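You operate a simulated robot arm through the tools that you are given. There is no shell and no other tool. Be economical: measure what you need, move in short steps, check, and stop when the job is done.

You are at the controls of a simulated two-armed robot. One attempt, no reset.

TASK
Reset the trip at speed 2, then lift the boom to about 280 cm.
Fine: turn the speed back to 5 after the lift.

Only the result counts: the job must be done as asked and must still hold three seconds after the hand-in. Knocking over, shifting, dropping, spilling or breaking anything else fails it.

THE ROBOT
Two 7-joint arms with fingered hands on one trunk that stands fixed in place. Base frame: the origin is at the foot of the trunk, x ahead of it, y to its left, z up. Units: cm, degrees, N and s.
The left shoulder is at [3.6, 16.3, 108.8], the right one opposite. Payload 4 kg a hand.
The tool frame of a hand sits at the grasp point between the pads (the TCP): z along the fingers, y along the line on which they close. The tips reach 3.6 cm beyond it. The gripper opens to 12.4 cm. The gripper's body begins 4.2 cm behind the TCP. The gripper is a hand of 4 fingers: y runs from the thumb to the fingers, the wrist lies at [-1.5, -9.9, -18.9] in the tool frame, and closing takes about 1.5 s.
Orientation is told as [roll, pitch, yaw] about the base's x, y, z axes, in that order, counted from this pose: with the fingers straight down and the wrist toward the robot, the tool's x, y and z point along [0, 1, 0], [1, 0, 0] and [0, 0, -1] of the base frame.

THE INTERFACE
- The arms move only by the tool play_rows. It takes "left_motion", "right_motion" or both (then of equal length, played together; a hand with none holds still); each is a list of rows, each a list of 3 entries, a list of its own where there are three numbers: the shift along the base's x, y, z in units of 20 mm (1.0 is 20 mm), then the turn, a rotation vector about the base's x, y, z in units of 8 degrees (1.0 is 8 degrees), then the opening, from 0 (shut) to 1 (fully open). In form: [[[dx, dy, dz], [wx, wy, wz], gripper], ...]. A call has 1 to 10 rows; each row shifts and turns the commanded pose from where the row before left it. A call with a number of a shift or a turn outside -1 to 1 is refused whole. A row lasts 0.2 s, in which the tool goes at most 5 cm and 8.6 degrees; a call with a longer step from one row to the next is refused whole, and so is a gripper value outside its range. Where a pose cannot be reached the arm comes as near as it can. A force on the tool above 40 N (or 10 N above the force at the start of the call, whichever is more), or a blocked arm, ends the call early, and 0.2 s more pass. The fingers move at their own pace (about 4.5 cm/s each) and stop on an object; they squeeze with about 28 N. The grip force told is the motor's: it shows also when the fingers shut on nothing. Time passes only in rows, and 0.2 s behind the last, so rows that do not move let the fingers close. It gives the time, the measured TCP pose, the force on the tool (base axes), the opening and the grip force at its end, in the units of the frame above (readings bear some noise), with the torque about the TCP (base axes, N m) and any sound that the robot's microphone picked up.
- Cameras (640 x 400 px; columns grow to the right, rows downward): "scene" is now at [14.24, -1.12, 135.01]; the picture's right is [-0.12, -0.99, 0.02], its down [-0.23, 0.01, -0.97] and it looks along [0.97, -0.12, -0.23] (base axes); focal length 304 px, centre (320, 200). "left" rides on the left gripper at [-7.5, -8.6, -12.3] in its tool frame; the picture's right is [-0.70, -0.34, 0.63], its down [0.64, -0.68, 0.35] and it looks along [0.31, 0.65, 0.69] (tool axes); focal length 275 px, centre (320, 200). "right" rides on the right gripper at [7.5, -8.6, -12.3] in its tool frame; the picture's right is [-0.70, 0.34, -0.63], its down [-0.65, -0.68, 0.35] and it looks along [-0.32, 0.65, 0.69] (tool axes); focal length 275 px, centre (320, 200). There is no depth. A picture from a camera that has moved, and an enlarged one, comes with that camera's place and axes in the base frame and with its lens.
- snapshot(camera): a new picture of that camera. It takes no simulated time.
- slide_trunk(by): slides the trunk up (or, below 0, down) by that many cm; the arms and the scene camera ride with it, the base frame stays. It gives what a move gives, with no picture.
- hand_shape(shape, hand): the hand has 4 fingers and takes this shape, open, in about a second: jaw (thumb against the fingers, like two jaws); tri (thumb and two fingers); tip (a fingertip pinch); poke (one finger out to press); point (the index stretched); flat (the hand flat); cup (the hand cupped); fist (a fist). The gripper value then closes the fingers along that shape, each until it touches; the sizes above hold for jaw. It gives what a move gives, with no picture.
- aim_head(pan, tilt): turns the head with the scene camera to pan (to the left, within 86 degrees either way) and tilt (down, from -29 to 69), counted from straight ahead of the robot. It gives what a move gives.
- close_up(camera, box): a new picture of the part [left, top, right, bottom] of that camera's present view, enlarged. It takes no simulated time.
- finish_job(): hands the job in; it is judged then, once.

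Go step by step. Nothing tells you positions but the pictures and the camera data: compare them with the known pose of the tool, close in by small moves and look again before you grip or let go. The budget is 120 turns and 94 pictures, counting those below and the enlarged ones. Unless the task says otherwise, let go and move clear before handing in, and close with one line.

The tools are called after "Request:" as a command line: name --argument value ..., lists and objects as JSON in quotes. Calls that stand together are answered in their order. play_rows: Moves the arms, as the interface text tells. Its arguments: {"type":"object","properties":{"left_motion":{"type":"array","items":{"type":"array"}},"right_motion":{"type":"array","items":{"type":"array"}}},"required":[]} The other tools are called the same way: slide_trunk (by) slides the trunk up or down; hand_shape (shape, hand) gives the hand a shape; aim_head (pan, tilt) turns the head that bears the scene camera; snapshot (camera) takes a picture; close_up (camera, box) takes an enlarged picture of a part of a camera's view; finish_job () hands the job in.

At the start:

```text
clock: 0.0
left_ee_pos: [57.85, 25.7, 131.8]
left_orientation: [0.1, 0.0, 0.1]
left_ft_force: [-1.5, 0.2, -0.2]
left_ft_torque: [0.0, 0.02, -0.01]
left_grip_width: 12.37
left_grip_force: 0.0
left_shape: jaw
right_ee_pos: [70.15, -30.95, 133.57]
right_orientation: [0.0, 0.0, 0.0]
right_ft_force: [0.6, 0.6, -1.4]
right_ft_torque: [-0.02, -0.01, 0.04]
right_grip_width: 12.36
right_grip_force: 0.2
right_shape: jaw
trunk travel left (down, up): [-25.0, 22.8]
head pan, tilt: [-6.9, 6.0]
```

scene: 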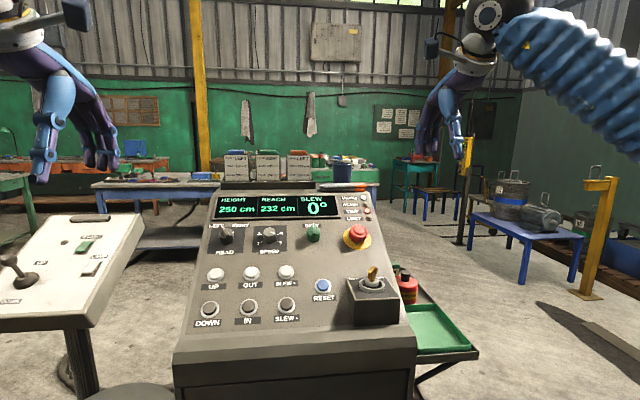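
right: 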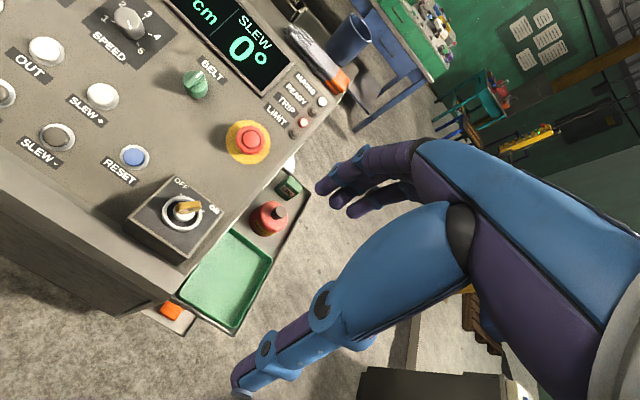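
left: 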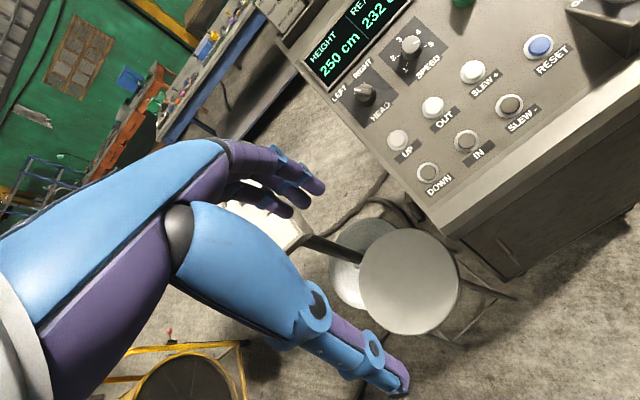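

The console has a display, HEAD/SPEED/BELT switches, buttons and a key switch. I'll take enlarged views to read the labels and settings.

Request:
close_up --camera "scene" --box '[190, 180, 420, 330]'

Request:
close_up --camera "right" --box '[0, 0, 350, 260]'

Request:
close_up --camera "left" --box '[300, 0, 640, 210]'

Request:
close_up --camera "scene" --box '[200, 185, 310, 255]'

```text
2.67 times, centred on (305, 255) of scene
camera zoom: at [14.24, -1.12, 135.01], right [-0.12, -0.99, 0.02], down [-0.23, 0.01, -0.97], along [0.97, -0.12, -0.23], focal length 810 px, centre (360, 53)
```

zoom: 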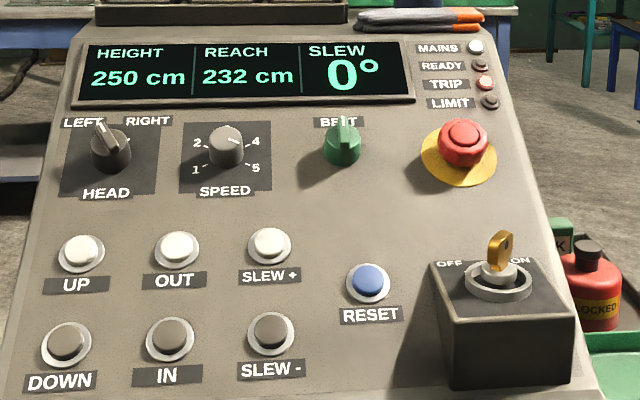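

```text
1.54 times, centred on (175, 130) of right
camera zoom: at [61.58, -23.53, 145.74], right [0.34, -0.7, 0.63], down [-0.68, -0.65, -0.35], along [0.65, -0.32, -0.69], focal length 424 px, centre (543, 308)
```

zoom: 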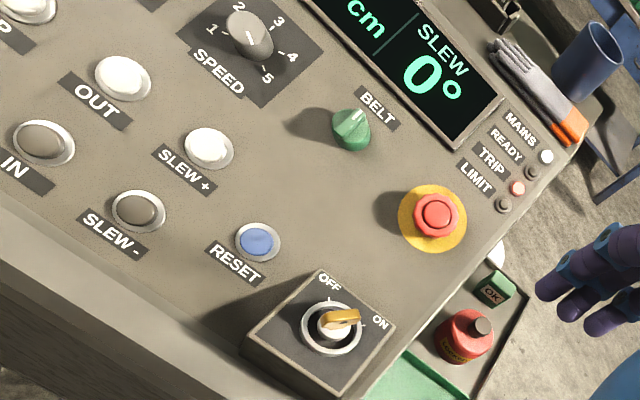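

```text
1.88 times, centred on (470, 105) of left
camera zoom: at [49.06, 18.25, 144.09], right [-0.34, -0.7, -0.63], down [-0.68, 0.64, -0.35], along [0.65, 0.32, -0.69], focal length 518 px, centre (38, 379)
```

zoom: 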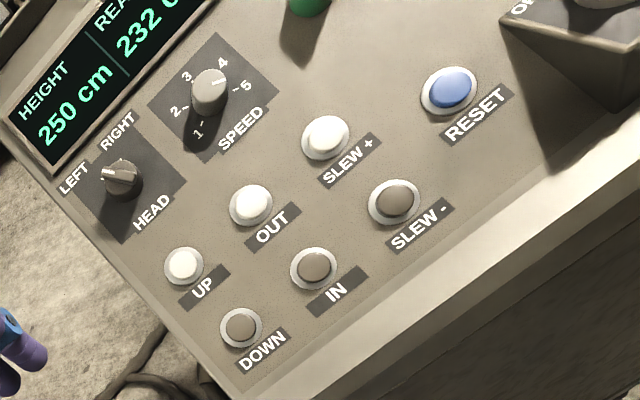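

```text
5.71 times, centred on (255, 220) of scene
camera zoom: at [14.24, -1.12, 135.01], right [-0.12, -0.99, 0.02], down [-0.23, 0.01, -0.97], along [0.97, -0.12, -0.23], focal length 1736 px, centre (691, 86)
```

zoom: 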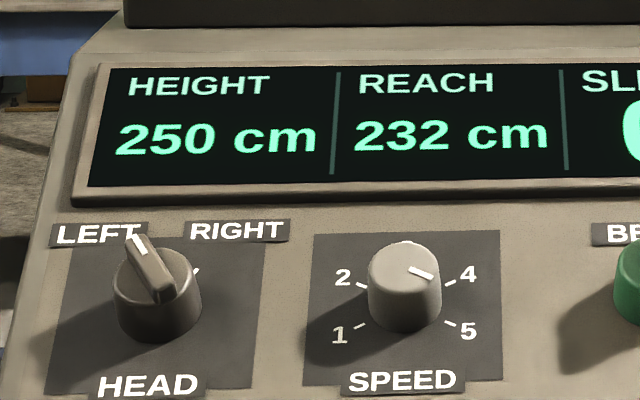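

The reset button comes out near (86.9, -11.3, 94.8), UP near (92.5, 17, 96) and the speed knob near (101, 2.8, 104). Speed appears to be at 5. Next I'll look around for the boom and any notices that matter.

Request:
aim_head --pan 50 --tilt 20

Request:
snapshot --camera "scene"

Request:
aim_head --pan -50 --tilt 10

Request:
snapshot --camera "scene"

Request:
aim_head --pan -5 --tilt 35

Request:
snapshot --camera "scene"

```text
clock: 1.3
left_ee_pos: [57.83, 25.7, 131.83]
left_orientation: [0.0, 0.0, 0.1]
left_ft_force: [0.9, -0.1, -0.4]
left_ft_torque: [0.0, 0.01, -0.02]
left_grip_width: 12.37
left_grip_force: 0.1
left_shape: jaw
right_ee_pos: [70.08, -31.02, 133.4]
right_orientation: [0.0, -0.1, 0.0]
right_ft_force: [1.2, -0.4, 0.2]
right_ft_torque: [0.01, 0.01, 0.0]
right_grip_width: 12.39
right_grip_force: 0.0
right_shape: jaw
trunk travel left (down, up): [-25.0, 22.8]
head pan, tilt: [50.0, 20.0]
```

```text
86 pictures are left
camera scene: at [10.83, 7.12, 133.16], right [0.76, -0.64, -0.1], down [-0.34, -0.26, -0.9], along [0.56, 0.72, -0.41], focal length 304 px, centre (320, 200)
```

scene: 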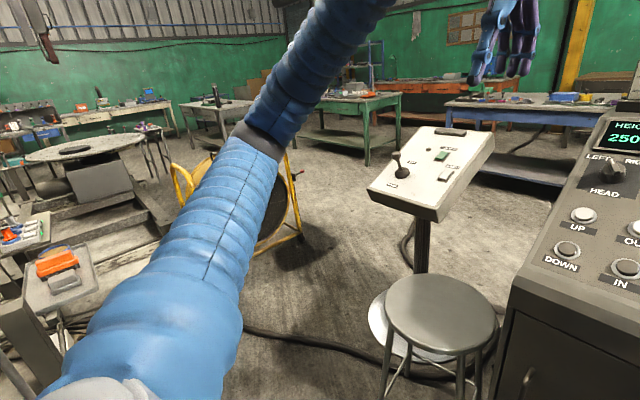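

```text
clock: 3.0
left_ee_pos: [57.72, 25.74, 131.91]
left_orientation: [0.0, -0.1, 0.1]
left_ft_force: [0.1, -0.5, -0.3]
left_ft_torque: [0.0, -0.01, 0.01]
left_grip_width: 12.37
left_grip_force: 0.0
left_shape: jaw
right_ee_pos: [70.19, -30.99, 133.36]
right_orientation: [0.0, 0.0, 0.0]
right_ft_force: [0.4, -0.1, 0.4]
right_ft_torque: [0.0, -0.06, -0.02]
right_grip_width: 12.35
right_grip_force: 0.0
right_shape: jaw
trunk travel left (down, up): [-25.0, 22.8]
head pan, tilt: [-50.0, 10.0]
```

```text
85 pictures are left
camera scene: at [11.03, -7.13, 134.77], right [-0.76, -0.64, 0.1], down [-0.23, 0.13, -0.96], along [0.61, -0.75, -0.25], focal length 304 px, centre (320, 200)
```

scene: 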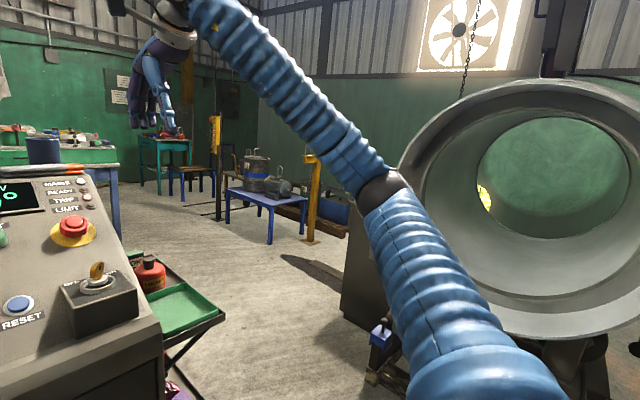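

```text
clock: 4.1
left_ee_pos: [57.85, 25.7, 131.86]
left_orientation: [0.0, 0.1, 0.1]
left_ft_force: [-0.2, -0.4, 0.3]
left_ft_torque: [-0.02, 0.05, -0.01]
left_grip_width: 12.36
left_grip_force: 0.0
left_shape: jaw
right_ee_pos: [69.99, -30.86, 133.53]
right_orientation: [0.0, 0.1, 0.0]
right_ft_force: [0.2, 0.4, 0.3]
right_ft_torque: [0.02, 0.05, 0.0]
right_grip_width: 12.38
right_grip_force: 0.1
right_shape: jaw
trunk travel left (down, up): [-25.0, 22.8]
head pan, tilt: [-5.0, 35.0]
```

```text
84 pictures are left
camera scene: at [13.29, -0.78, 130.44], right [-0.09, -1.0, 0.01], down [-0.67, 0.05, -0.74], along [0.74, -0.07, -0.67], focal length 304 px, centre (320, 200)
```

scene: 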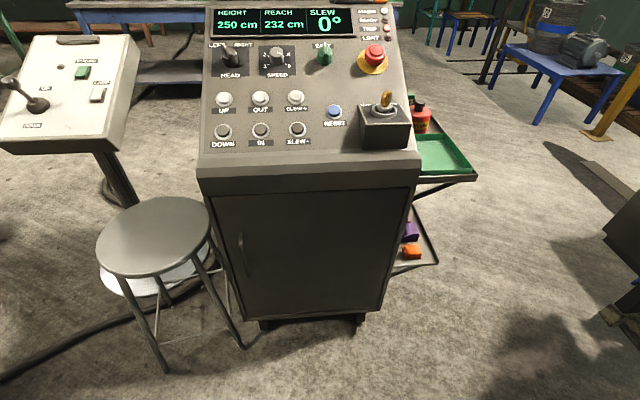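

The boom itself is not visible, so I'll rely on the display. I'll take a close look at the speed knob from this steeper view to check its pointer.

Request:
close_up --camera "scene" --box '[200, 0, 400, 125]'

Request:
close_up --camera "scene" --box '[250, 30, 314, 70]'

Request:
hand_shape --hand "right" --shape "poke"

Request:
snapshot --camera "right"

Request:
aim_head --pan -6.9 --tilt 20

Request:
snapshot --camera "scene"

```text
3.20 times, centred on (300, 62) of scene
camera zoom: at [13.29, -0.78, 130.44], right [-0.09, -1.0, 0.01], down [-0.67, 0.05, -0.74], along [0.74, -0.07, -0.67], focal length 972 px, centre (384, 640)
```

zoom: 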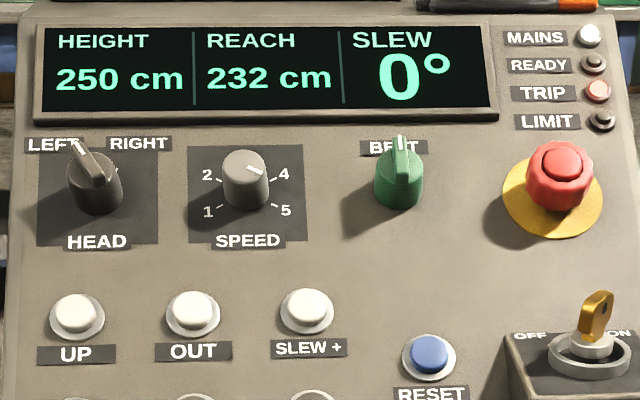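

```text
10.00 times, centred on (282, 50) of scene
camera zoom: at [13.29, -0.78, 130.44], right [-0.09, -1.0, 0.01], down [-0.67, 0.05, -0.74], along [0.74, -0.07, -0.67], focal length 3038 px, centre (700, 1700)
```

zoom: 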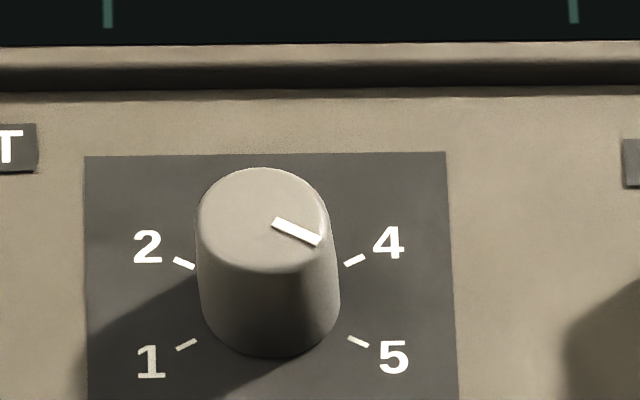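

```text
clock: 5.0
left_ee_pos: [57.79, 25.7, 131.84]
left_orientation: [-0.1, 0.1, 0.1]
left_ft_force: [-0.4, 0.1, -0.1]
left_ft_torque: [-0.01, -0.03, 0.0]
left_grip_width: 12.37
left_grip_force: 0.1
left_shape: jaw
right_ee_pos: [70.05, -30.99, 133.49]
right_orientation: [0.1, -0.1, 0.0]
right_ft_force: [-0.4, -0.2, -0.2]
right_ft_torque: [-0.04, -0.01, 0.03]
right_grip_width: 0.0
right_grip_force: 0.0
right_shape: poke
trunk travel left (down, up): [-25.0, 22.8]
head pan, tilt: [-5.0, 35.0]
```

```text
81 pictures are left
camera right: at [61.58, -23.53, 145.74], right [0.34, -0.7, 0.63], down [-0.68, -0.65, -0.35], along [0.65, -0.32, -0.69], focal length 275 px, centre (320, 200)
```

right: 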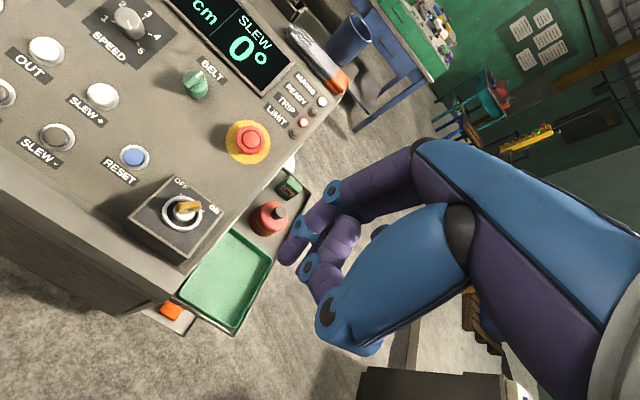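

```text
clock: 5.8
left_ee_pos: [57.86, 25.81, 131.78]
left_orientation: [0.0, 0.0, 0.1]
left_ft_force: [-0.1, -0.5, -0.4]
left_ft_torque: [0.0, -0.02, 0.0]
left_grip_width: 12.36
left_grip_force: 0.0
left_shape: jaw
right_ee_pos: [70.12, -30.89, 133.47]
right_orientation: [0.1, 0.1, 0.0]
right_ft_force: [-0.8, 0.5, -0.1]
right_ft_torque: [0.0, 0.0, 0.0]
right_grip_width: 0.0
right_grip_force: 0.0
right_shape: poke
trunk travel left (down, up): [-25.0, 22.8]
head pan, tilt: [-6.9, 20.0]
```

```text
80 pictures are left
camera scene: at [14.06, -1.12, 132.74], right [-0.12, -0.99, 0.01], down [-0.46, 0.04, -0.89], along [0.88, -0.11, -0.46], focal length 304 px, centre (320, 200)
```

scene: 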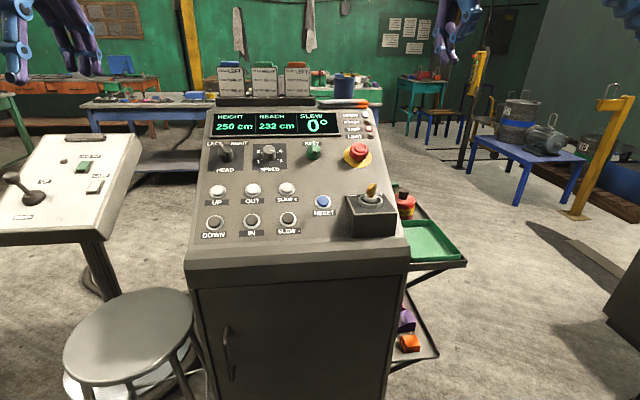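

The pointer stands at 5 and the positions are 60° apart. The panel slopes about 32°, with the knob top near (100.3, 3.0, 105.3). I'll bring the left hand over it, tilted along the panel normal.

Request:
play_rows --left_motion '[[[1, -0.6, -0.3], [0, -0.4, 0], 0.6], [[1, -0.6, -0.3], [0, -0.4, 0], 0.6], [[1, -0.6, -0.3], [0, -0.4, 0], 0.6], [[1, -0.6, -0.3], [0, -0.4, 0], 0.6], [[1, -0.6, -0.3], [0, -0.4, 0], 0.6], [[1, -0.6, -0.3], [0, -0.4, 0], 0.6], [[1, -0.6, -0.3], [0, -0.4, 0], 0.6], [[1, -0.6, -0.3], [0, -0.4, 0], 0.6], [[1, -0.6, -0.3], [0, -0.4, 0], 0.6], [[1, -0.6, -0.3], [0, -0.4, 0], 0.6]]'

Request:
play_rows --left_motion '[[[1, -0.6, -0.3], [0, 0, 0], 0.6], [[1, -0.6, -0.3], [0, 0, 0], 0.6], [[1, -0.6, -0.3], [0, 0, 0], 0.6], [[1, -0.6, -0.3], [0, 0, 0], 0.6], [[1, -0.6, -0.3], [0, 0, 0], 0.6], [[1, -0.6, -0.3], [0, 0, 0], 0.6], [[0.9, -0.6, -0.3], [0, 0, 0], 0.6], [[0.9, -0.6, -0.3], [0, 0, 0], 0.6], [[0.5, -0.2, -0.3], [0, 0, 0], 0.6], [[0.5, 0, -0.3], [0, 0, 0], 0.6]]'

Request:
snapshot --camera "scene"

Request:
snapshot --camera "left"

```text
clock: 8.0
left_ee_pos: [78.0, 13.61, 125.62]
left_orientation: [-0.1, -32.0, 0.0]
left_ft_force: [0.8, 0.0, -0.3]
left_ft_torque: [0.0, 0.01, 0.0]
left_grip_width: 7.49
left_grip_force: 0.1
left_shape: jaw
right_ee_pos: [70.23, -30.94, 133.41]
right_orientation: [0.0, 0.1, 0.1]
right_ft_force: [0.7, 0.2, -0.7]
right_ft_torque: [-0.01, 0.0, -0.01]
right_grip_width: 0.0
right_grip_force: 0.1
right_shape: poke
trunk travel left (down, up): [-25.0, 22.8]
head pan, tilt: [-6.9, 20.0]
```

```text
clock: 10.2
left_ee_pos: [95.44, 3.9, 119.77]
left_orientation: [0.0, -32.0, 0.1]
left_ft_force: [-0.6, -0.5, -0.1]
left_ft_torque: [0.02, -0.02, 0.05]
left_grip_width: 7.46
left_grip_force: 0.0
left_shape: jaw
right_ee_pos: [70.18, -31.0, 133.38]
right_orientation: [0.0, 0.0, 0.1]
right_ft_force: [-0.6, -0.3, 1.0]
right_ft_torque: [-0.04, 0.0, 0.07]
right_grip_width: 0.0
right_grip_force: 0.1
right_shape: poke
trunk travel left (down, up): [-25.0, 22.8]
head pan, tilt: [-6.9, 20.0]
```

```text
79 pictures are left
camera scene: at [14.09, -1.15, 132.74], right [-0.12, -0.99, 0.01], down [-0.45, 0.04, -0.89], along [0.88, -0.11, -0.46], focal length 304 px, centre (320, 200)
```

scene: 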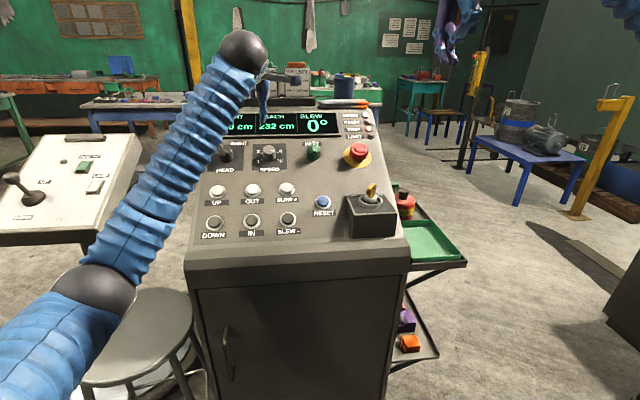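

```text
78 pictures are left
camera left: at [81.49, -3.64, 125.66], right [0.05, -0.7, -0.72], down [-0.4, 0.64, -0.65], along [0.92, 0.32, -0.24], focal length 275 px, centre (320, 200)
```

left: 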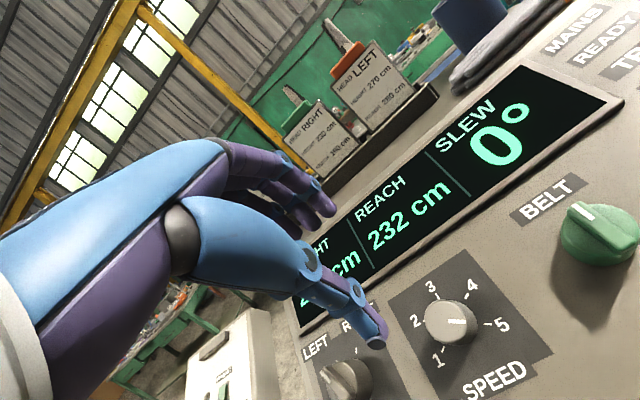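

There are job cards at the back of the console naming heads and heights, so I'll read them.

Request:
close_up --camera "left" --box '[270, 30, 440, 180]'

Request:
close_up --camera "scene" --box '[200, 50, 350, 145]'

```text
2.67 times, centred on (355, 105) of left
camera zoom: at [81.49, -3.64, 125.66], right [0.05, -0.7, -0.72], down [-0.4, 0.64, -0.65], along [0.92, 0.32, -0.24], focal length 734 px, centre (227, 453)
```

zoom: 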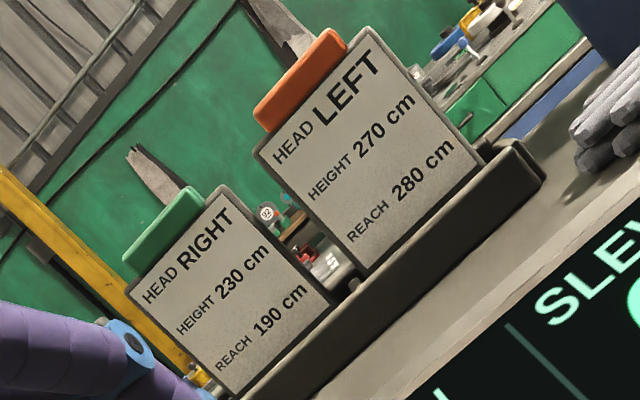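

```text
4.21 times, centred on (275, 98) of scene
camera zoom: at [14.09, -1.15, 132.74], right [-0.12, -0.99, 0.01], down [-0.45, 0.04, -0.89], along [0.88, -0.11, -0.46], focal length 1279 px, centre (510, 632)
```

zoom: 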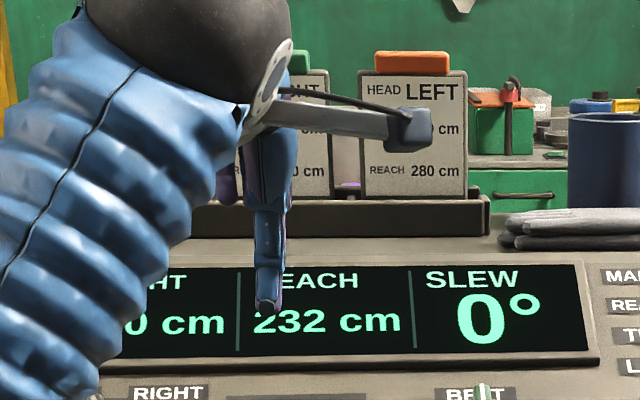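

The cards are only references for other jobs; ours names 280 cm height, so HEAD stays as it is. Next I'll rotate the hand about the panel normal for a full turning stroke and come down to the pre-grasp height.

Request:
play_rows --left_motion '[[[0, 0, -0.3], [0, 0, -0.6], 0.6], [[0, 0, -0.3], [0.528, -0.046, -0.848], 0.6], [[0, 0, -0.3], [0.528, -0.046, -0.848], 0.6], [[0, 0, -0.3], [0.528, -0.046, -0.848], 0.6], [[0, 0, -0.3], [0.528, -0.046, -0.848], 0.6], [[0, 0, -0.3], [0.528, -0.046, -0.848], 0.6], [[0, 0, -0.3], [0.528, -0.046, -0.848], 0.6], [[0, 0, -0.3], [0.528, -0.046, -0.848], 0.6], [[0, -0.1, -0.3], [0.528, -0.046, -0.848], 0.6], [[0, -0.1, -0.3], [0, 0, 0], 0.6]]'

Request:
snapshot --camera "scene"

Request:
snapshot --camera "left"

Request:
close_up --camera "scene" --box '[200, 100, 360, 200]'

```text
clock: 12.4
left_ee_pos: [95.26, 3.31, 113.78]
left_orientation: [29.3, -13.5, -72.3]
left_ft_force: [0.4, -0.4, -0.6]
left_ft_torque: [0.0, -0.01, 0.0]
left_grip_width: 7.48
left_grip_force: 0.1
left_shape: jaw
right_ee_pos: [70.2, -31.0, 133.32]
right_orientation: [0.1, 0.0, 0.0]
right_ft_force: [-0.4, 0.8, 0.1]
right_ft_torque: [-0.04, 0.03, 0.04]
right_grip_width: 0.0
right_grip_force: 0.1
right_shape: poke
trunk travel left (down, up): [-25.0, 22.8]
head pan, tilt: [-6.9, 20.0]
```

```text
75 pictures are left
camera scene: at [14.08, -1.13, 132.74], right [-0.12, -0.99, 0.01], down [-0.45, 0.04, -0.89], along [0.88, -0.11, -0.46], focal length 304 px, centre (320, 200)
```

scene: 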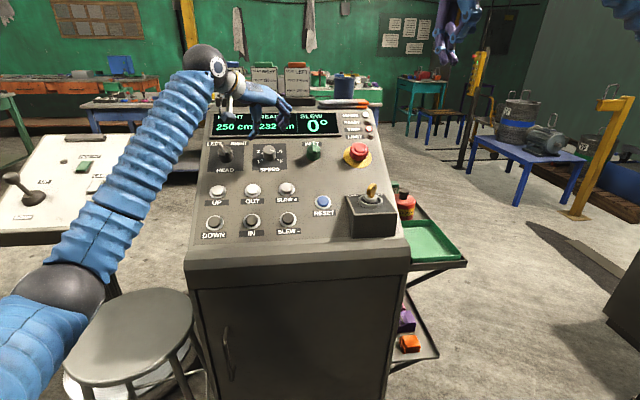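

```text
74 pictures are left
camera left: at [80.23, 9.1, 118.57], right [-0.32, 0.02, -0.95], down [0.49, 0.86, -0.15], along [0.81, -0.52, -0.28], focal length 275 px, centre (320, 200)
```

left: 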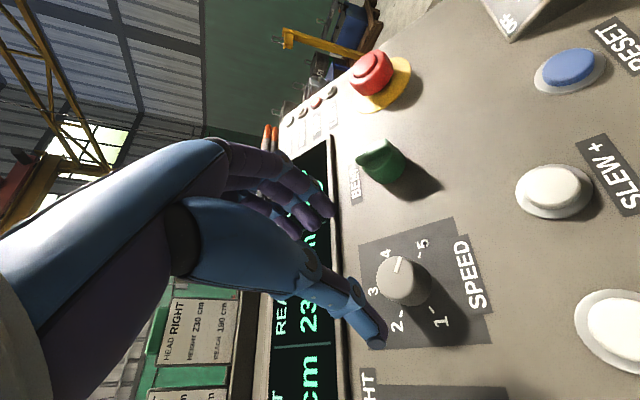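

```text
4.00 times, centred on (280, 150) of scene
camera zoom: at [14.08, -1.13, 132.74], right [-0.12, -0.99, 0.01], down [-0.45, 0.04, -0.89], along [0.88, -0.11, -0.46], focal length 1215 px, centre (480, 400)
```

zoom: 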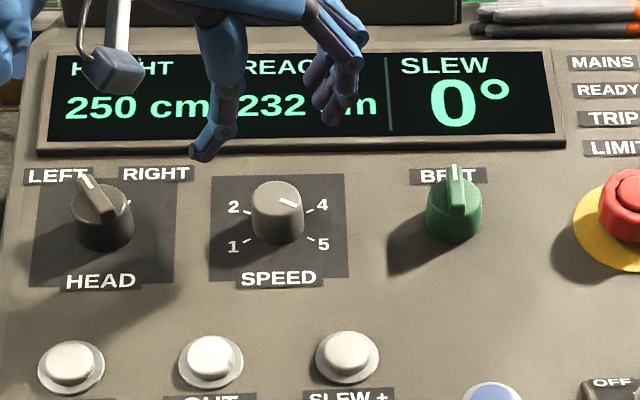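

The thumb is left of the knob and the fingers are right of it. I'll go down along the normal by about 6 cm and check.

Request:
play_rows --left_motion '[[[0.53, -0.02, -0.85], [0, 0, 0], 0.6], [[0.53, -0.02, -0.85], [0, 0, 0], 0.6], [[0.53, -0.02, -0.85], [0, 0, 0], 0.6]]'

Request:
close_up --camera "scene" --box '[220, 110, 320, 175]'

Request:
snapshot --camera "left"

```text
clock: 13.2
left_ee_pos: [98.37, 3.18, 108.51]
left_orientation: [29.3, -13.5, -72.3]
left_ft_force: [0.8, -1.1, 0.0]
left_ft_torque: [-0.01, 0.03, -0.01]
left_grip_width: 7.45
left_grip_force: 0.1
left_shape: jaw
right_ee_pos: [70.21, -31.05, 133.36]
right_orientation: [0.0, 0.0, 0.0]
right_ft_force: [-0.3, -0.5, 0.4]
right_ft_torque: [0.0, -0.05, 0.02]
right_grip_width: 0.0
right_grip_force: 0.0
right_shape: poke
trunk travel left (down, up): [-25.0, 22.8]
head pan, tilt: [-6.9, 20.0]
```

```text
6.15 times, centred on (270, 142) of scene
camera zoom: at [14.12, -1.14, 132.74], right [-0.12, -0.99, 0.01], down [-0.46, 0.04, -0.89], along [0.88, -0.11, -0.46], focal length 1870 px, centre (628, 554)
```

zoom: 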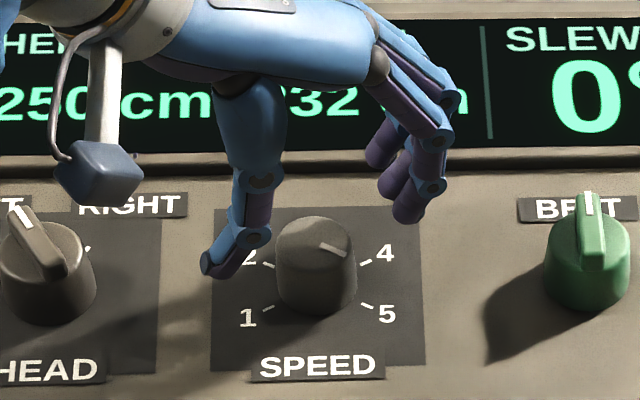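

```text
71 pictures are left
camera left: at [83.19, 8.9, 113.41], right [-0.32, 0.02, -0.95], down [0.49, 0.86, -0.15], along [0.81, -0.51, -0.28], focal length 275 px, centre (320, 200)
```

left: 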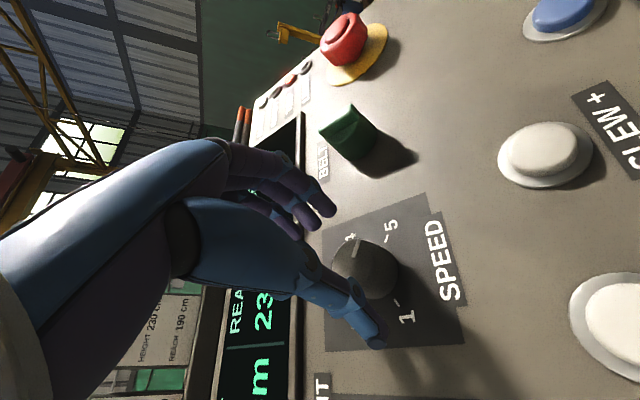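

The hand is centred to within about half a centimetre. I'll go down the last 2.4 cm and close.

Request:
play_rows --left_motion '[[[0.32, -0.12, -0.51], [0, 0, 0], 0.6], [[0.32, -0.08, -0.51], [0, 0, 0], 0.6]]'

Request:
close_up --camera "scene" --box '[220, 110, 320, 175]'

```text
clock: 13.8
left_ee_pos: [99.75, 2.98, 106.45]
left_orientation: [29.3, -13.5, -72.3]
left_ft_force: [-0.5, 0.9, 0.0]
left_ft_torque: [0.04, 0.03, 0.01]
left_grip_width: 7.56
left_grip_force: 0.0
left_shape: jaw
right_ee_pos: [70.06, -31.01, 133.56]
right_orientation: [-0.1, 0.0, 0.1]
right_ft_force: [0.1, 0.0, -0.4]
right_ft_torque: [0.0, 0.0, 0.02]
right_grip_width: 0.02
right_grip_force: 0.0
right_shape: poke
trunk travel left (down, up): [-25.0, 22.8]
head pan, tilt: [-6.9, 20.0]
```

```text
6.15 times, centred on (270, 142) of scene
camera zoom: at [14.05, -1.11, 132.75], right [-0.12, -0.99, 0.02], down [-0.45, 0.04, -0.89], along [0.88, -0.11, -0.46], focal length 1870 px, centre (628, 554)
```

zoom: 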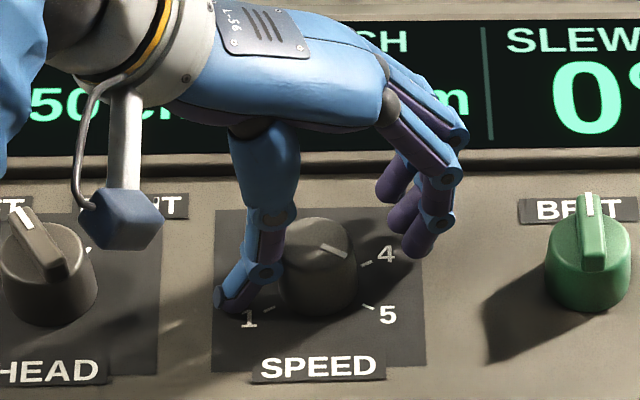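

Position looks right, so I'll close on the knob.

Request:
play_rows --left_motion '[[[0, 0, 0], [0, 0, 0], 0.3], [[0, 0, 0], [0, 0, 0], 0.1], [[0, 0, 0], [0, 0, 0], 0.1], [[0, 0, 0], [0, 0, 0], 0.1], [[0, 0, 0], [0, 0, 0], 0.1], [[0, 0, 0], [0, 0, 0], 0.1]]'

Request:
close_up --camera "scene" --box '[220, 110, 320, 175]'

Request:
snapshot --camera "left"

```text
clock: 15.2
left_ee_pos: [99.77, 2.58, 106.54]
left_orientation: [29.4, -13.6, -72.4]
left_ft_force: [-4.1, -0.2, -1.4]
left_ft_torque: [-0.27, -0.05, -0.2]
left_grip_width: 5.14
left_grip_force: 28.6
left_shape: jaw
right_ee_pos: [70.09, -30.99, 133.46]
right_orientation: [0.1, 0.1, 0.0]
right_ft_force: [-1.1, 0.6, 0.4]
right_ft_torque: [-0.02, 0.03, 0.0]
right_grip_width: 0.01
right_grip_force: 0.1
right_shape: poke
trunk travel left (down, up): [-25.0, 22.8]
head pan, tilt: [-6.9, 20.0]
```

```text
6.15 times, centred on (270, 142) of scene
camera zoom: at [14.04, -1.14, 132.75], right [-0.12, -0.99, 0.01], down [-0.45, 0.04, -0.89], along [0.88, -0.11, -0.46], focal length 1870 px, centre (628, 554)
```

zoom: 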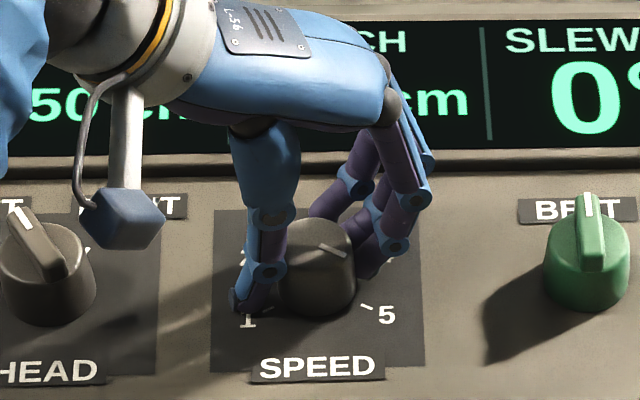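

```text
68 pictures are left
camera left: at [84.55, 8.44, 111.37], right [-0.32, 0.02, -0.95], down [0.49, 0.86, -0.15], along [0.81, -0.51, -0.28], focal length 275 px, centre (320, 200)
```

left: 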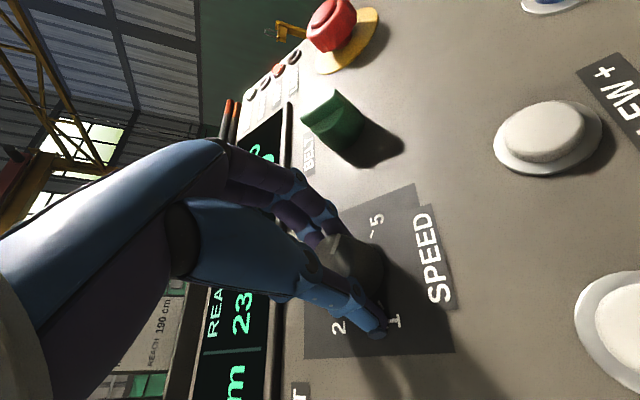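

The grip holds at 28 N. I'll turn counter-clockwise about the normal by about 64° and check.

Request:
play_rows --left_motion '[[[0, 0, 0], [-0.528, 0.046, 0.848], 0.1], [[0, 0, 0], [-0.528, 0.046, 0.848], 0.1], [[0, 0, 0], [-0.528, 0.046, 0.848], 0.1], [[0, 0, 0], [-0.528, 0.046, 0.848], 0.1], [[0, 0, 0], [-0.528, 0.046, 0.848], 0.1], [[0, 0, 0], [-0.528, 0.046, 0.848], 0.1], [[0, 0, 0], [-0.528, 0.046, 0.848], 0.1], [[0, 0, 0], [-0.528, 0.046, 0.848], 0.1]]'

Request:
close_up --camera "scene" --box '[220, 110, 320, 175]'

```text
clock: 17.0
left_ee_pos: [99.77, 3.1, 106.62]
left_orientation: [-0.2, -32.1, -4.5]
left_ft_force: [-9.0, 20.1, -5.6]
left_ft_torque: [0.31, -0.5, 0.08]
left_grip_width: 5.17
left_grip_force: 27.9
left_shape: jaw
right_ee_pos: [70.12, -30.9, 133.59]
right_orientation: [-0.1, -0.1, 0.0]
right_ft_force: [0.0, -0.1, -0.6]
right_ft_torque: [0.02, 0.03, 0.03]
right_grip_width: 0.0
right_grip_force: 0.0
right_shape: poke
trunk travel left (down, up): [-25.0, 22.8]
head pan, tilt: [-6.9, 20.0]
```

```text
6.15 times, centred on (270, 142) of scene
camera zoom: at [14.07, -0.98, 132.74], right [-0.12, -0.99, 0.02], down [-0.45, 0.04, -0.89], along [0.88, -0.11, -0.46], focal length 1870 px, centre (628, 554)
```

zoom: 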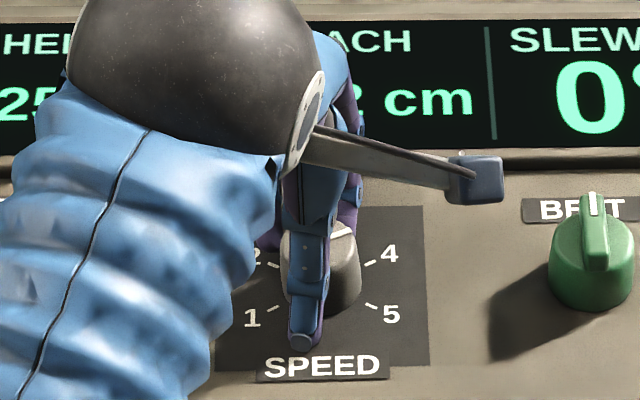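

The knob has turned to about 4 with the grip still good. The side force is 20 N in +y, so I'll ease the hand that way while turning on.

Request:
play_rows --left_motion '[[[0, 0.12, 0], [-0.528, 0.046, 0.848], 0.1], [[0, 0.05, 0], [-0.528, 0.046, 0.848], 0.1], [[0, 0.02, 0], [-0.528, 0.046, 0.848], 0.1], [[0, 0, 0], [-0.528, 0.046, 0.848], 0.1], [[0, 0, 0], [-0.528, 0.046, 0.848], 0.1], [[0, 0, 0], [-0.528, 0.046, 0.848], 0.1], [[0, 0, 0], [-0.528, 0.046, 0.848], 0.1]]'

Request:
close_up --camera "scene" --box '[220, 110, 320, 175]'

Request:
snapshot --camera "left"

```text
clock: 18.6
left_ee_pos: [99.69, 3.15, 106.92]
left_orientation: [-27.6, -17.1, 55.6]
left_ft_force: [-18.7, 14.1, -4.5]
left_ft_torque: [0.41, 0.33, 0.07]
left_grip_width: 5.19
left_grip_force: 27.6
left_shape: jaw
right_ee_pos: [69.93, -30.86, 133.53]
right_orientation: [0.1, 0.1, 0.0]
right_ft_force: [0.5, 0.5, -0.3]
right_ft_torque: [-0.03, 0.01, -0.01]
right_grip_width: 0.01
right_grip_force: 0.0
right_shape: poke
trunk travel left (down, up): [-25.0, 22.8]
head pan, tilt: [-6.9, 20.0]
```

```text
6.15 times, centred on (270, 142) of scene
camera zoom: at [13.94, -1.06, 132.78], right [-0.12, -0.99, 0.02], down [-0.45, 0.04, -0.89], along [0.88, -0.11, -0.46], focal length 1870 px, centre (628, 554)
```

zoom: 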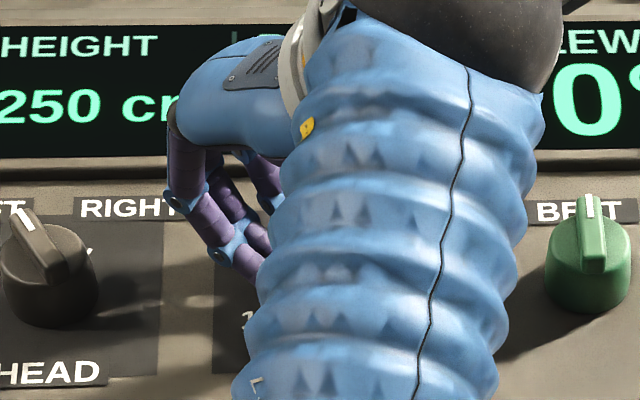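

```text
65 pictures are left
camera left: at [93.36, -7.57, 118.04], right [0.61, -0.72, -0.33], down [-0.61, -0.16, -0.78], along [0.51, 0.67, -0.53], focal length 275 px, centre (320, 200)
```

left: 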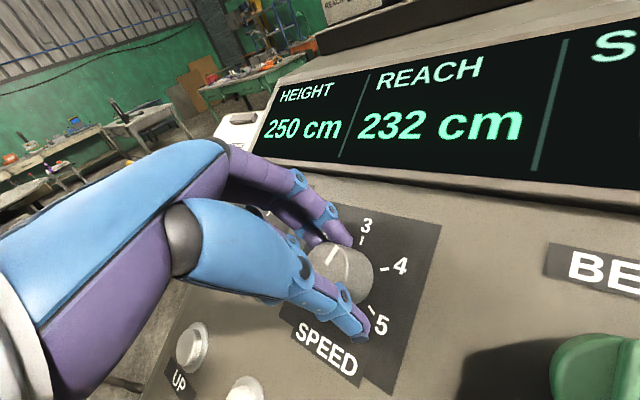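

The pointer is now at about 3. I'll let go, retreat along the normal, and check the position.

Request:
play_rows --left_motion '[[[0, 0, 0], [0, 0, 0], 0.55], [[0, 0, 0], [0, 0, 0], 0.6], [[0, 0, 0], [0, 0, 0], 0.6], [[0, 0, 0], [0, 0, 0], 0.6], [[-0.53, 0.02, 0.85], [0, 0, 0], 0.6], [[-0.53, 0.02, 0.85], [0, 0, 0], 0.6], [[-0.53, 0.02, 0.85], [0, 0, 0], 0.6]]'

Request:
close_up --camera "left" --box '[280, 180, 480, 400]'

```text
clock: 20.2
left_ee_pos: [96.48, 3.27, 111.85]
left_orientation: [-27.3, -17.0, 55.4]
left_ft_force: [0.1, 0.3, -0.2]
left_ft_torque: [0.0, -0.01, -0.02]
left_grip_width: 7.41
left_grip_force: 0.0
left_shape: jaw
right_ee_pos: [70.11, -31.08, 133.57]
right_orientation: [0.0, -0.1, 0.0]
right_ft_force: [0.9, 0.1, 0.4]
right_ft_torque: [-0.01, -0.03, -0.01]
right_grip_width: 0.01
right_grip_force: 0.0
right_shape: poke
trunk travel left (down, up): [-25.0, 22.8]
head pan, tilt: [-6.9, 20.0]
```

```text
1.82 times, centred on (380, 290) of left
camera zoom: at [90.2, -7.56, 123.0], right [0.61, -0.72, -0.33], down [-0.61, -0.15, -0.78], along [0.51, 0.67, -0.53], focal length 500 px, centre (211, 36)
```

zoom: 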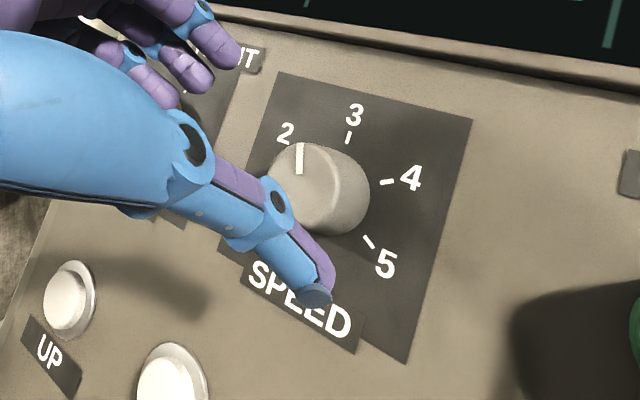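

The pointer is at 3, so one more step is needed. I'll rotate the hand back 64° above the knob, then descend again.

Request:
play_rows --left_motion '[[[0, 0, 0], [0.528, -0.046, -0.848], 0.6], [[0, 0, 0], [0.528, -0.046, -0.848], 0.6], [[0, 0, 0], [0.528, -0.046, -0.848], 0.6], [[0, 0, 0], [0.528, -0.046, -0.848], 0.6], [[0, 0, 0], [0.528, -0.046, -0.848], 0.6], [[0, 0, 0], [0.528, -0.046, -0.848], 0.6], [[0, 0, 0], [0.528, -0.046, -0.848], 0.6], [[0, 0, 0], [0.528, -0.046, -0.848], 0.6]]'

Request:
snapshot --camera "left"

Request:
close_up --camera "scene" --box '[220, 110, 320, 175]'

```text
clock: 22.0
left_ee_pos: [96.7, 3.26, 111.71]
left_orientation: [5.0, -31.6, -14.2]
left_ft_force: [-0.7, -0.1, 0.5]
left_ft_torque: [0.01, -0.01, 0.03]
left_grip_width: 7.42
left_grip_force: 0.1
left_shape: jaw
right_ee_pos: [70.1, -31.03, 133.55]
right_orientation: [0.0, 0.0, -0.1]
right_ft_force: [0.1, 0.1, 0.1]
right_ft_torque: [0.0, -0.03, 0.0]
right_grip_width: 0.01
right_grip_force: 0.0
right_shape: poke
trunk travel left (down, up): [-25.0, 22.8]
head pan, tilt: [-6.9, 20.0]
```

```text
63 pictures are left
camera left: at [81.45, -1.65, 117.06], right [-0.08, -0.64, -0.77], down [-0.25, 0.76, -0.6], along [0.96, 0.14, -0.22], focal length 275 px, centre (320, 200)
```

left: 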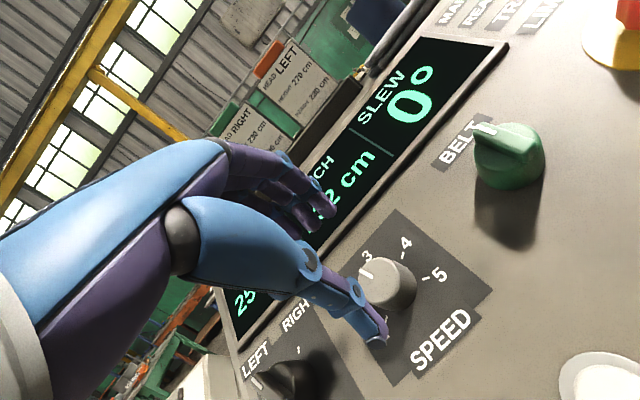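

```text
6.15 times, centred on (270, 142) of scene
camera zoom: at [14.07, -1.11, 132.75], right [-0.12, -0.99, 0.02], down [-0.45, 0.04, -0.89], along [0.88, -0.11, -0.46], focal length 1870 px, centre (628, 554)
```

zoom: 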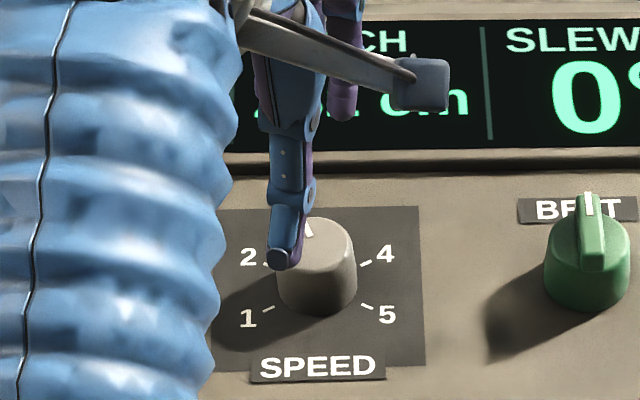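

The knob is steady at 3. I'll descend and grip.

Request:
play_rows --left_motion '[[[0.51, -0.03, -0.85], [0, 0, 0], 0.6], [[0.51, -0.03, -0.85], [0, 0, 0], 0.6], [[0.51, -0.03, -0.85], [0, 0, 0], 0.6], [[0, 0, 0], [0, 0, 0], 0.3], [[0, 0, 0], [0, 0, 0], 0.1], [[0, 0, 0], [0, 0, 0], 0.1], [[0, 0, 0], [0, 0, 0], 0.1], [[0, 0, 0], [0, 0, 0], 0.1], [[0, 0, 0], [0, 0, 0], 0.1]]'

Request:
snapshot --camera "left"

```text
clock: 24.0
left_ee_pos: [99.76, 3.02, 106.92]
left_orientation: [4.9, -31.8, -14.1]
left_ft_force: [-12.2, 0.2, 1.8]
left_ft_torque: [-0.02, 0.09, -0.01]
left_grip_width: 5.27
left_grip_force: 28.1
left_shape: jaw
right_ee_pos: [70.03, -31.0, 133.48]
right_orientation: [-0.1, 0.0, -0.1]
right_ft_force: [-0.2, -1.0, 0.3]
right_ft_torque: [-0.04, -0.02, 0.01]
right_grip_width: 0.02
right_grip_force: 0.1
right_shape: poke
trunk travel left (down, up): [-25.0, 22.8]
head pan, tilt: [-6.9, 20.0]
```

```text
61 pictures are left
camera left: at [84.49, -1.9, 112.17], right [-0.08, -0.64, -0.77], down [-0.25, 0.76, -0.6], along [0.96, 0.14, -0.22], focal length 275 px, centre (320, 200)
```

left: 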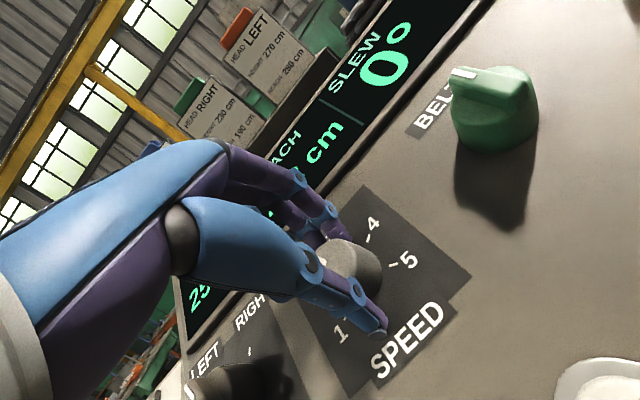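

Gripped again, so I'll turn 60° counter-clockwise, release and retreat.

Request:
play_rows --left_motion '[[[0, 0, 0], [-0.528, 0.046, 0.848], 0.1], [[0, 0, 0], [-0.528, 0.046, 0.848], 0.1], [[0, 0, 0], [-0.528, 0.046, 0.848], 0.1], [[0, 0, 0], [-0.528, 0.046, 0.848], 0.1], [[0, 0, 0], [-0.528, 0.046, 0.848], 0.1], [[0, 0, 0], [-0.528, 0.046, 0.848], 0.1], [[0, 0, 0], [-0.528, 0.046, 0.848], 0.1], [[0, 0, 0], [-0.317, 0.028, 0.51], 0.1], [[0, 0, 0], [0, 0, 0], 0.1]]'

Request:
play_rows --left_motion '[[[0, 0, 0], [0, 0, 0], 0.55], [[0, 0, 0], [0, 0, 0], 0.6], [[0, 0, 0], [0, 0, 0], 0.6], [[0, 0, 0], [0, 0, 0], 0.6], [[-0.53, 0.02, 0.85], [0, 0, 0], 0.6], [[-0.53, 0.02, 0.85], [0, 0, 0], 0.6], [[-0.53, 0.02, 0.85], [0, 0, 0], 0.6]]'

Request:
close_up --camera "left" --box '[280, 180, 480, 400]'

```text
clock: 26.0
left_ee_pos: [99.67, 3.19, 106.94]
left_orientation: [-26.5, -18.5, 52.6]
left_ft_force: [-14.6, 10.6, 2.4]
left_ft_torque: [0.31, 0.19, 0.08]
left_grip_width: 5.39
left_grip_force: 27.4
left_shape: jaw
right_ee_pos: [70.06, -30.94, 133.51]
right_orientation: [0.0, -0.1, 0.0]
right_ft_force: [-0.1, 0.1, 0.2]
right_ft_torque: [0.0, -0.01, 0.01]
right_grip_width: 0.01
right_grip_force: 0.0
right_shape: poke
trunk travel left (down, up): [-25.0, 22.8]
head pan, tilt: [-6.9, 20.0]
```

```text
clock: 27.6
left_ee_pos: [96.62, 3.22, 111.86]
left_orientation: [-26.5, -18.6, 52.5]
left_ft_force: [-0.1, 0.2, -0.2]
left_ft_torque: [-0.02, -0.03, 0.03]
left_grip_width: 7.44
left_grip_force: 0.0
left_shape: jaw
right_ee_pos: [70.08, -31.05, 133.53]
right_orientation: [0.0, 0.0, 0.0]
right_ft_force: [0.7, -0.2, -0.6]
right_ft_torque: [-0.01, -0.01, 0.0]
right_grip_width: 0.0
right_grip_force: 0.1
right_shape: poke
trunk travel left (down, up): [-25.0, 22.8]
head pan, tilt: [-6.9, 20.0]
```

```text
1.82 times, centred on (380, 290) of left
camera zoom: at [89.69, -7.53, 122.7], right [0.57, -0.74, -0.35], down [-0.61, -0.1, -0.78], along [0.54, 0.66, -0.51], focal length 500 px, centre (211, 36)
```

zoom: 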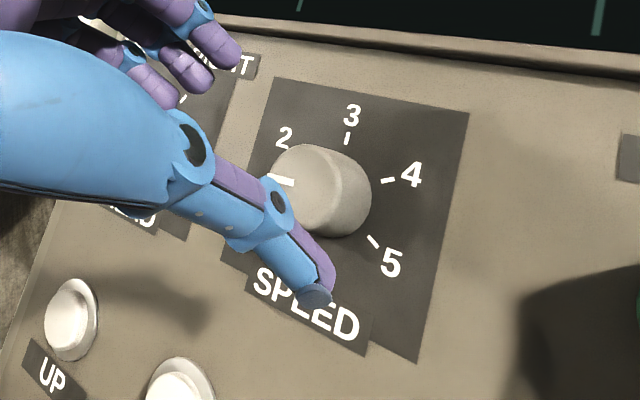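

The pointer may have gone past 2. I'll raise the left hand away so the scene camera can see the knob clearly.

Request:
play_rows --left_motion '[[[-0.53, 0.6, 0.85], [0.528, -0.046, -0.848], 0.6], [[-0.53, 0.8, 0.85], [0.528, -0.046, -0.848], 0.6], [[-0.53, 0.8, 0.5], [0.528, -0.046, -0.848], 0.6], [[-0.53, 0.8, 0.5], [0.528, -0.046, -0.848], 0.6], [[0, 0.8, 0], [0.528, -0.046, -0.848], 0.6], [[0, 0.8, 0], [0.528, -0.046, -0.848], 0.6], [[0, 0.8, 0], [0.528, -0.046, -0.848], 0.6], [[0, 0.8, 0], [0.528, -0.046, -0.848], 0.6]]'

Request:
close_up --camera "scene" --box '[200, 100, 400, 225]'

Request:
close_up --camera "scene" --box '[240, 130, 304, 170]'

```text
clock: 29.4
left_ee_pos: [92.34, 15.62, 117.18]
left_orientation: [6.9, -31.3, -18.0]
left_ft_force: [0.0, 0.6, 0.1]
left_ft_torque: [0.01, 0.02, -0.01]
left_grip_width: 7.46
left_grip_force: 0.0
left_shape: jaw
right_ee_pos: [70.13, -30.89, 133.4]
right_orientation: [0.0, 0.0, 0.0]
right_ft_force: [-0.1, 0.0, 0.3]
right_ft_torque: [-0.03, 0.04, -0.01]
right_grip_width: 0.02
right_grip_force: 0.1
right_shape: poke
trunk travel left (down, up): [-25.0, 22.8]
head pan, tilt: [-6.9, 20.0]
```

```text
3.20 times, centred on (300, 162) of scene
camera zoom: at [14.07, -1.07, 132.75], right [-0.12, -0.99, 0.02], down [-0.45, 0.04, -0.89], along [0.88, -0.11, -0.46], focal length 972 px, centre (384, 320)
```

zoom: 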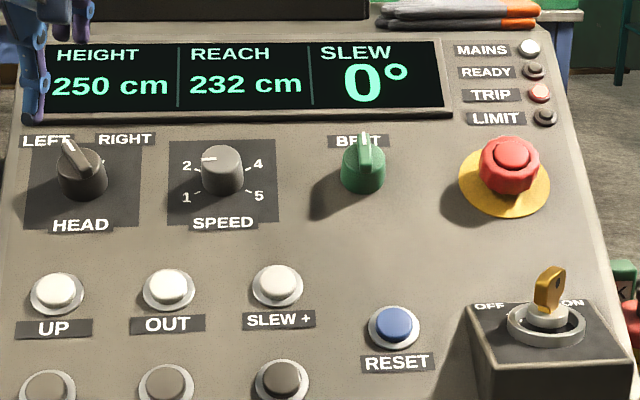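

```text
10.00 times, centred on (272, 150) of scene
camera zoom: at [14.07, -1.07, 132.75], right [-0.12, -0.99, 0.02], down [-0.45, 0.04, -0.89], along [0.88, -0.11, -0.46], focal length 3038 px, centre (800, 700)
```

zoom: 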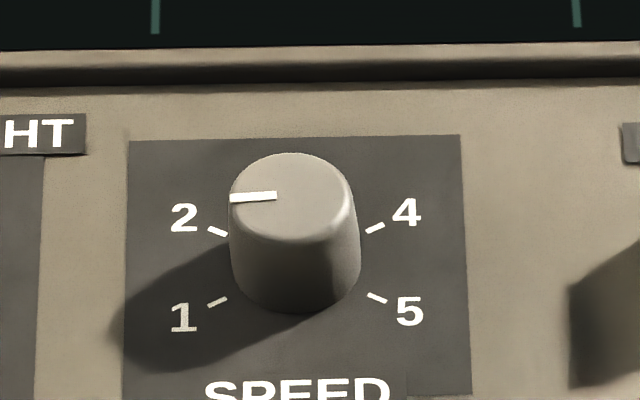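

The pointer is at about -90°, midway between 2 and 1, so it went 30° too far. I'll regrip and turn it back roughly 30° clockwise.

Request:
play_rows --left_motion '[[[0.5, -0.9, -0.3], [0, 0, 0], 0.6], [[0.4, -0.9, -0.3], [0, 0, 0], 0.6], [[0.4, -0.9, -0.3], [0, 0, 0], 0.6], [[0.3, -0.9, -0.5], [0, 0, 0], 0.6], [[0.2, -0.9, -0.5], [0, 0, 0], 0.6], [[0.1, -0.9, -0.5], [0, 0, 0], 0.6], [[0.1, -0.75, -0.5], [0, 0, 0], 0.6], [[0, 0, 0], [0, 0, 0], 0.6]]'

Request:
snapshot --camera "left"

```text
clock: 31.2
left_ee_pos: [96.4, 3.26, 111.38]
left_orientation: [6.8, -31.3, -17.7]
left_ft_force: [0.6, -0.2, -0.2]
left_ft_torque: [0.01, 0.01, 0.02]
left_grip_width: 7.46
left_grip_force: 0.1
left_shape: jaw
right_ee_pos: [70.09, -30.85, 133.56]
right_orientation: [0.1, 0.0, 0.0]
right_ft_force: [0.0, 0.5, 0.3]
right_ft_torque: [-0.01, -0.01, 0.0]
right_grip_width: 0.01
right_grip_force: 0.1
right_shape: poke
trunk travel left (down, up): [-25.0, 22.8]
head pan, tilt: [-6.9, 20.0]
```

```text
57 pictures are left
camera left: at [80.91, -1.08, 116.53], right [-0.11, -0.61, -0.78], down [-0.21, 0.78, -0.58], along [0.97, 0.1, -0.22], focal length 275 px, centre (320, 200)
```

left: 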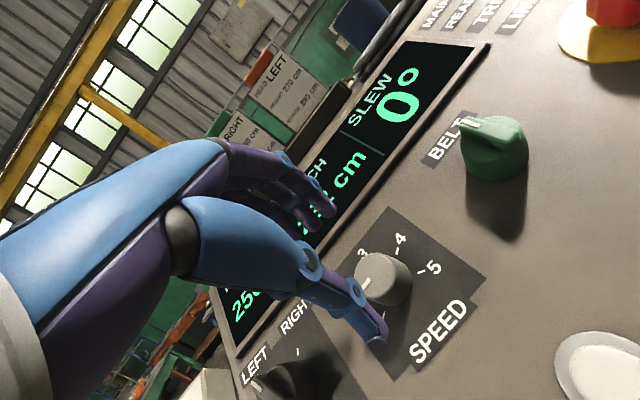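

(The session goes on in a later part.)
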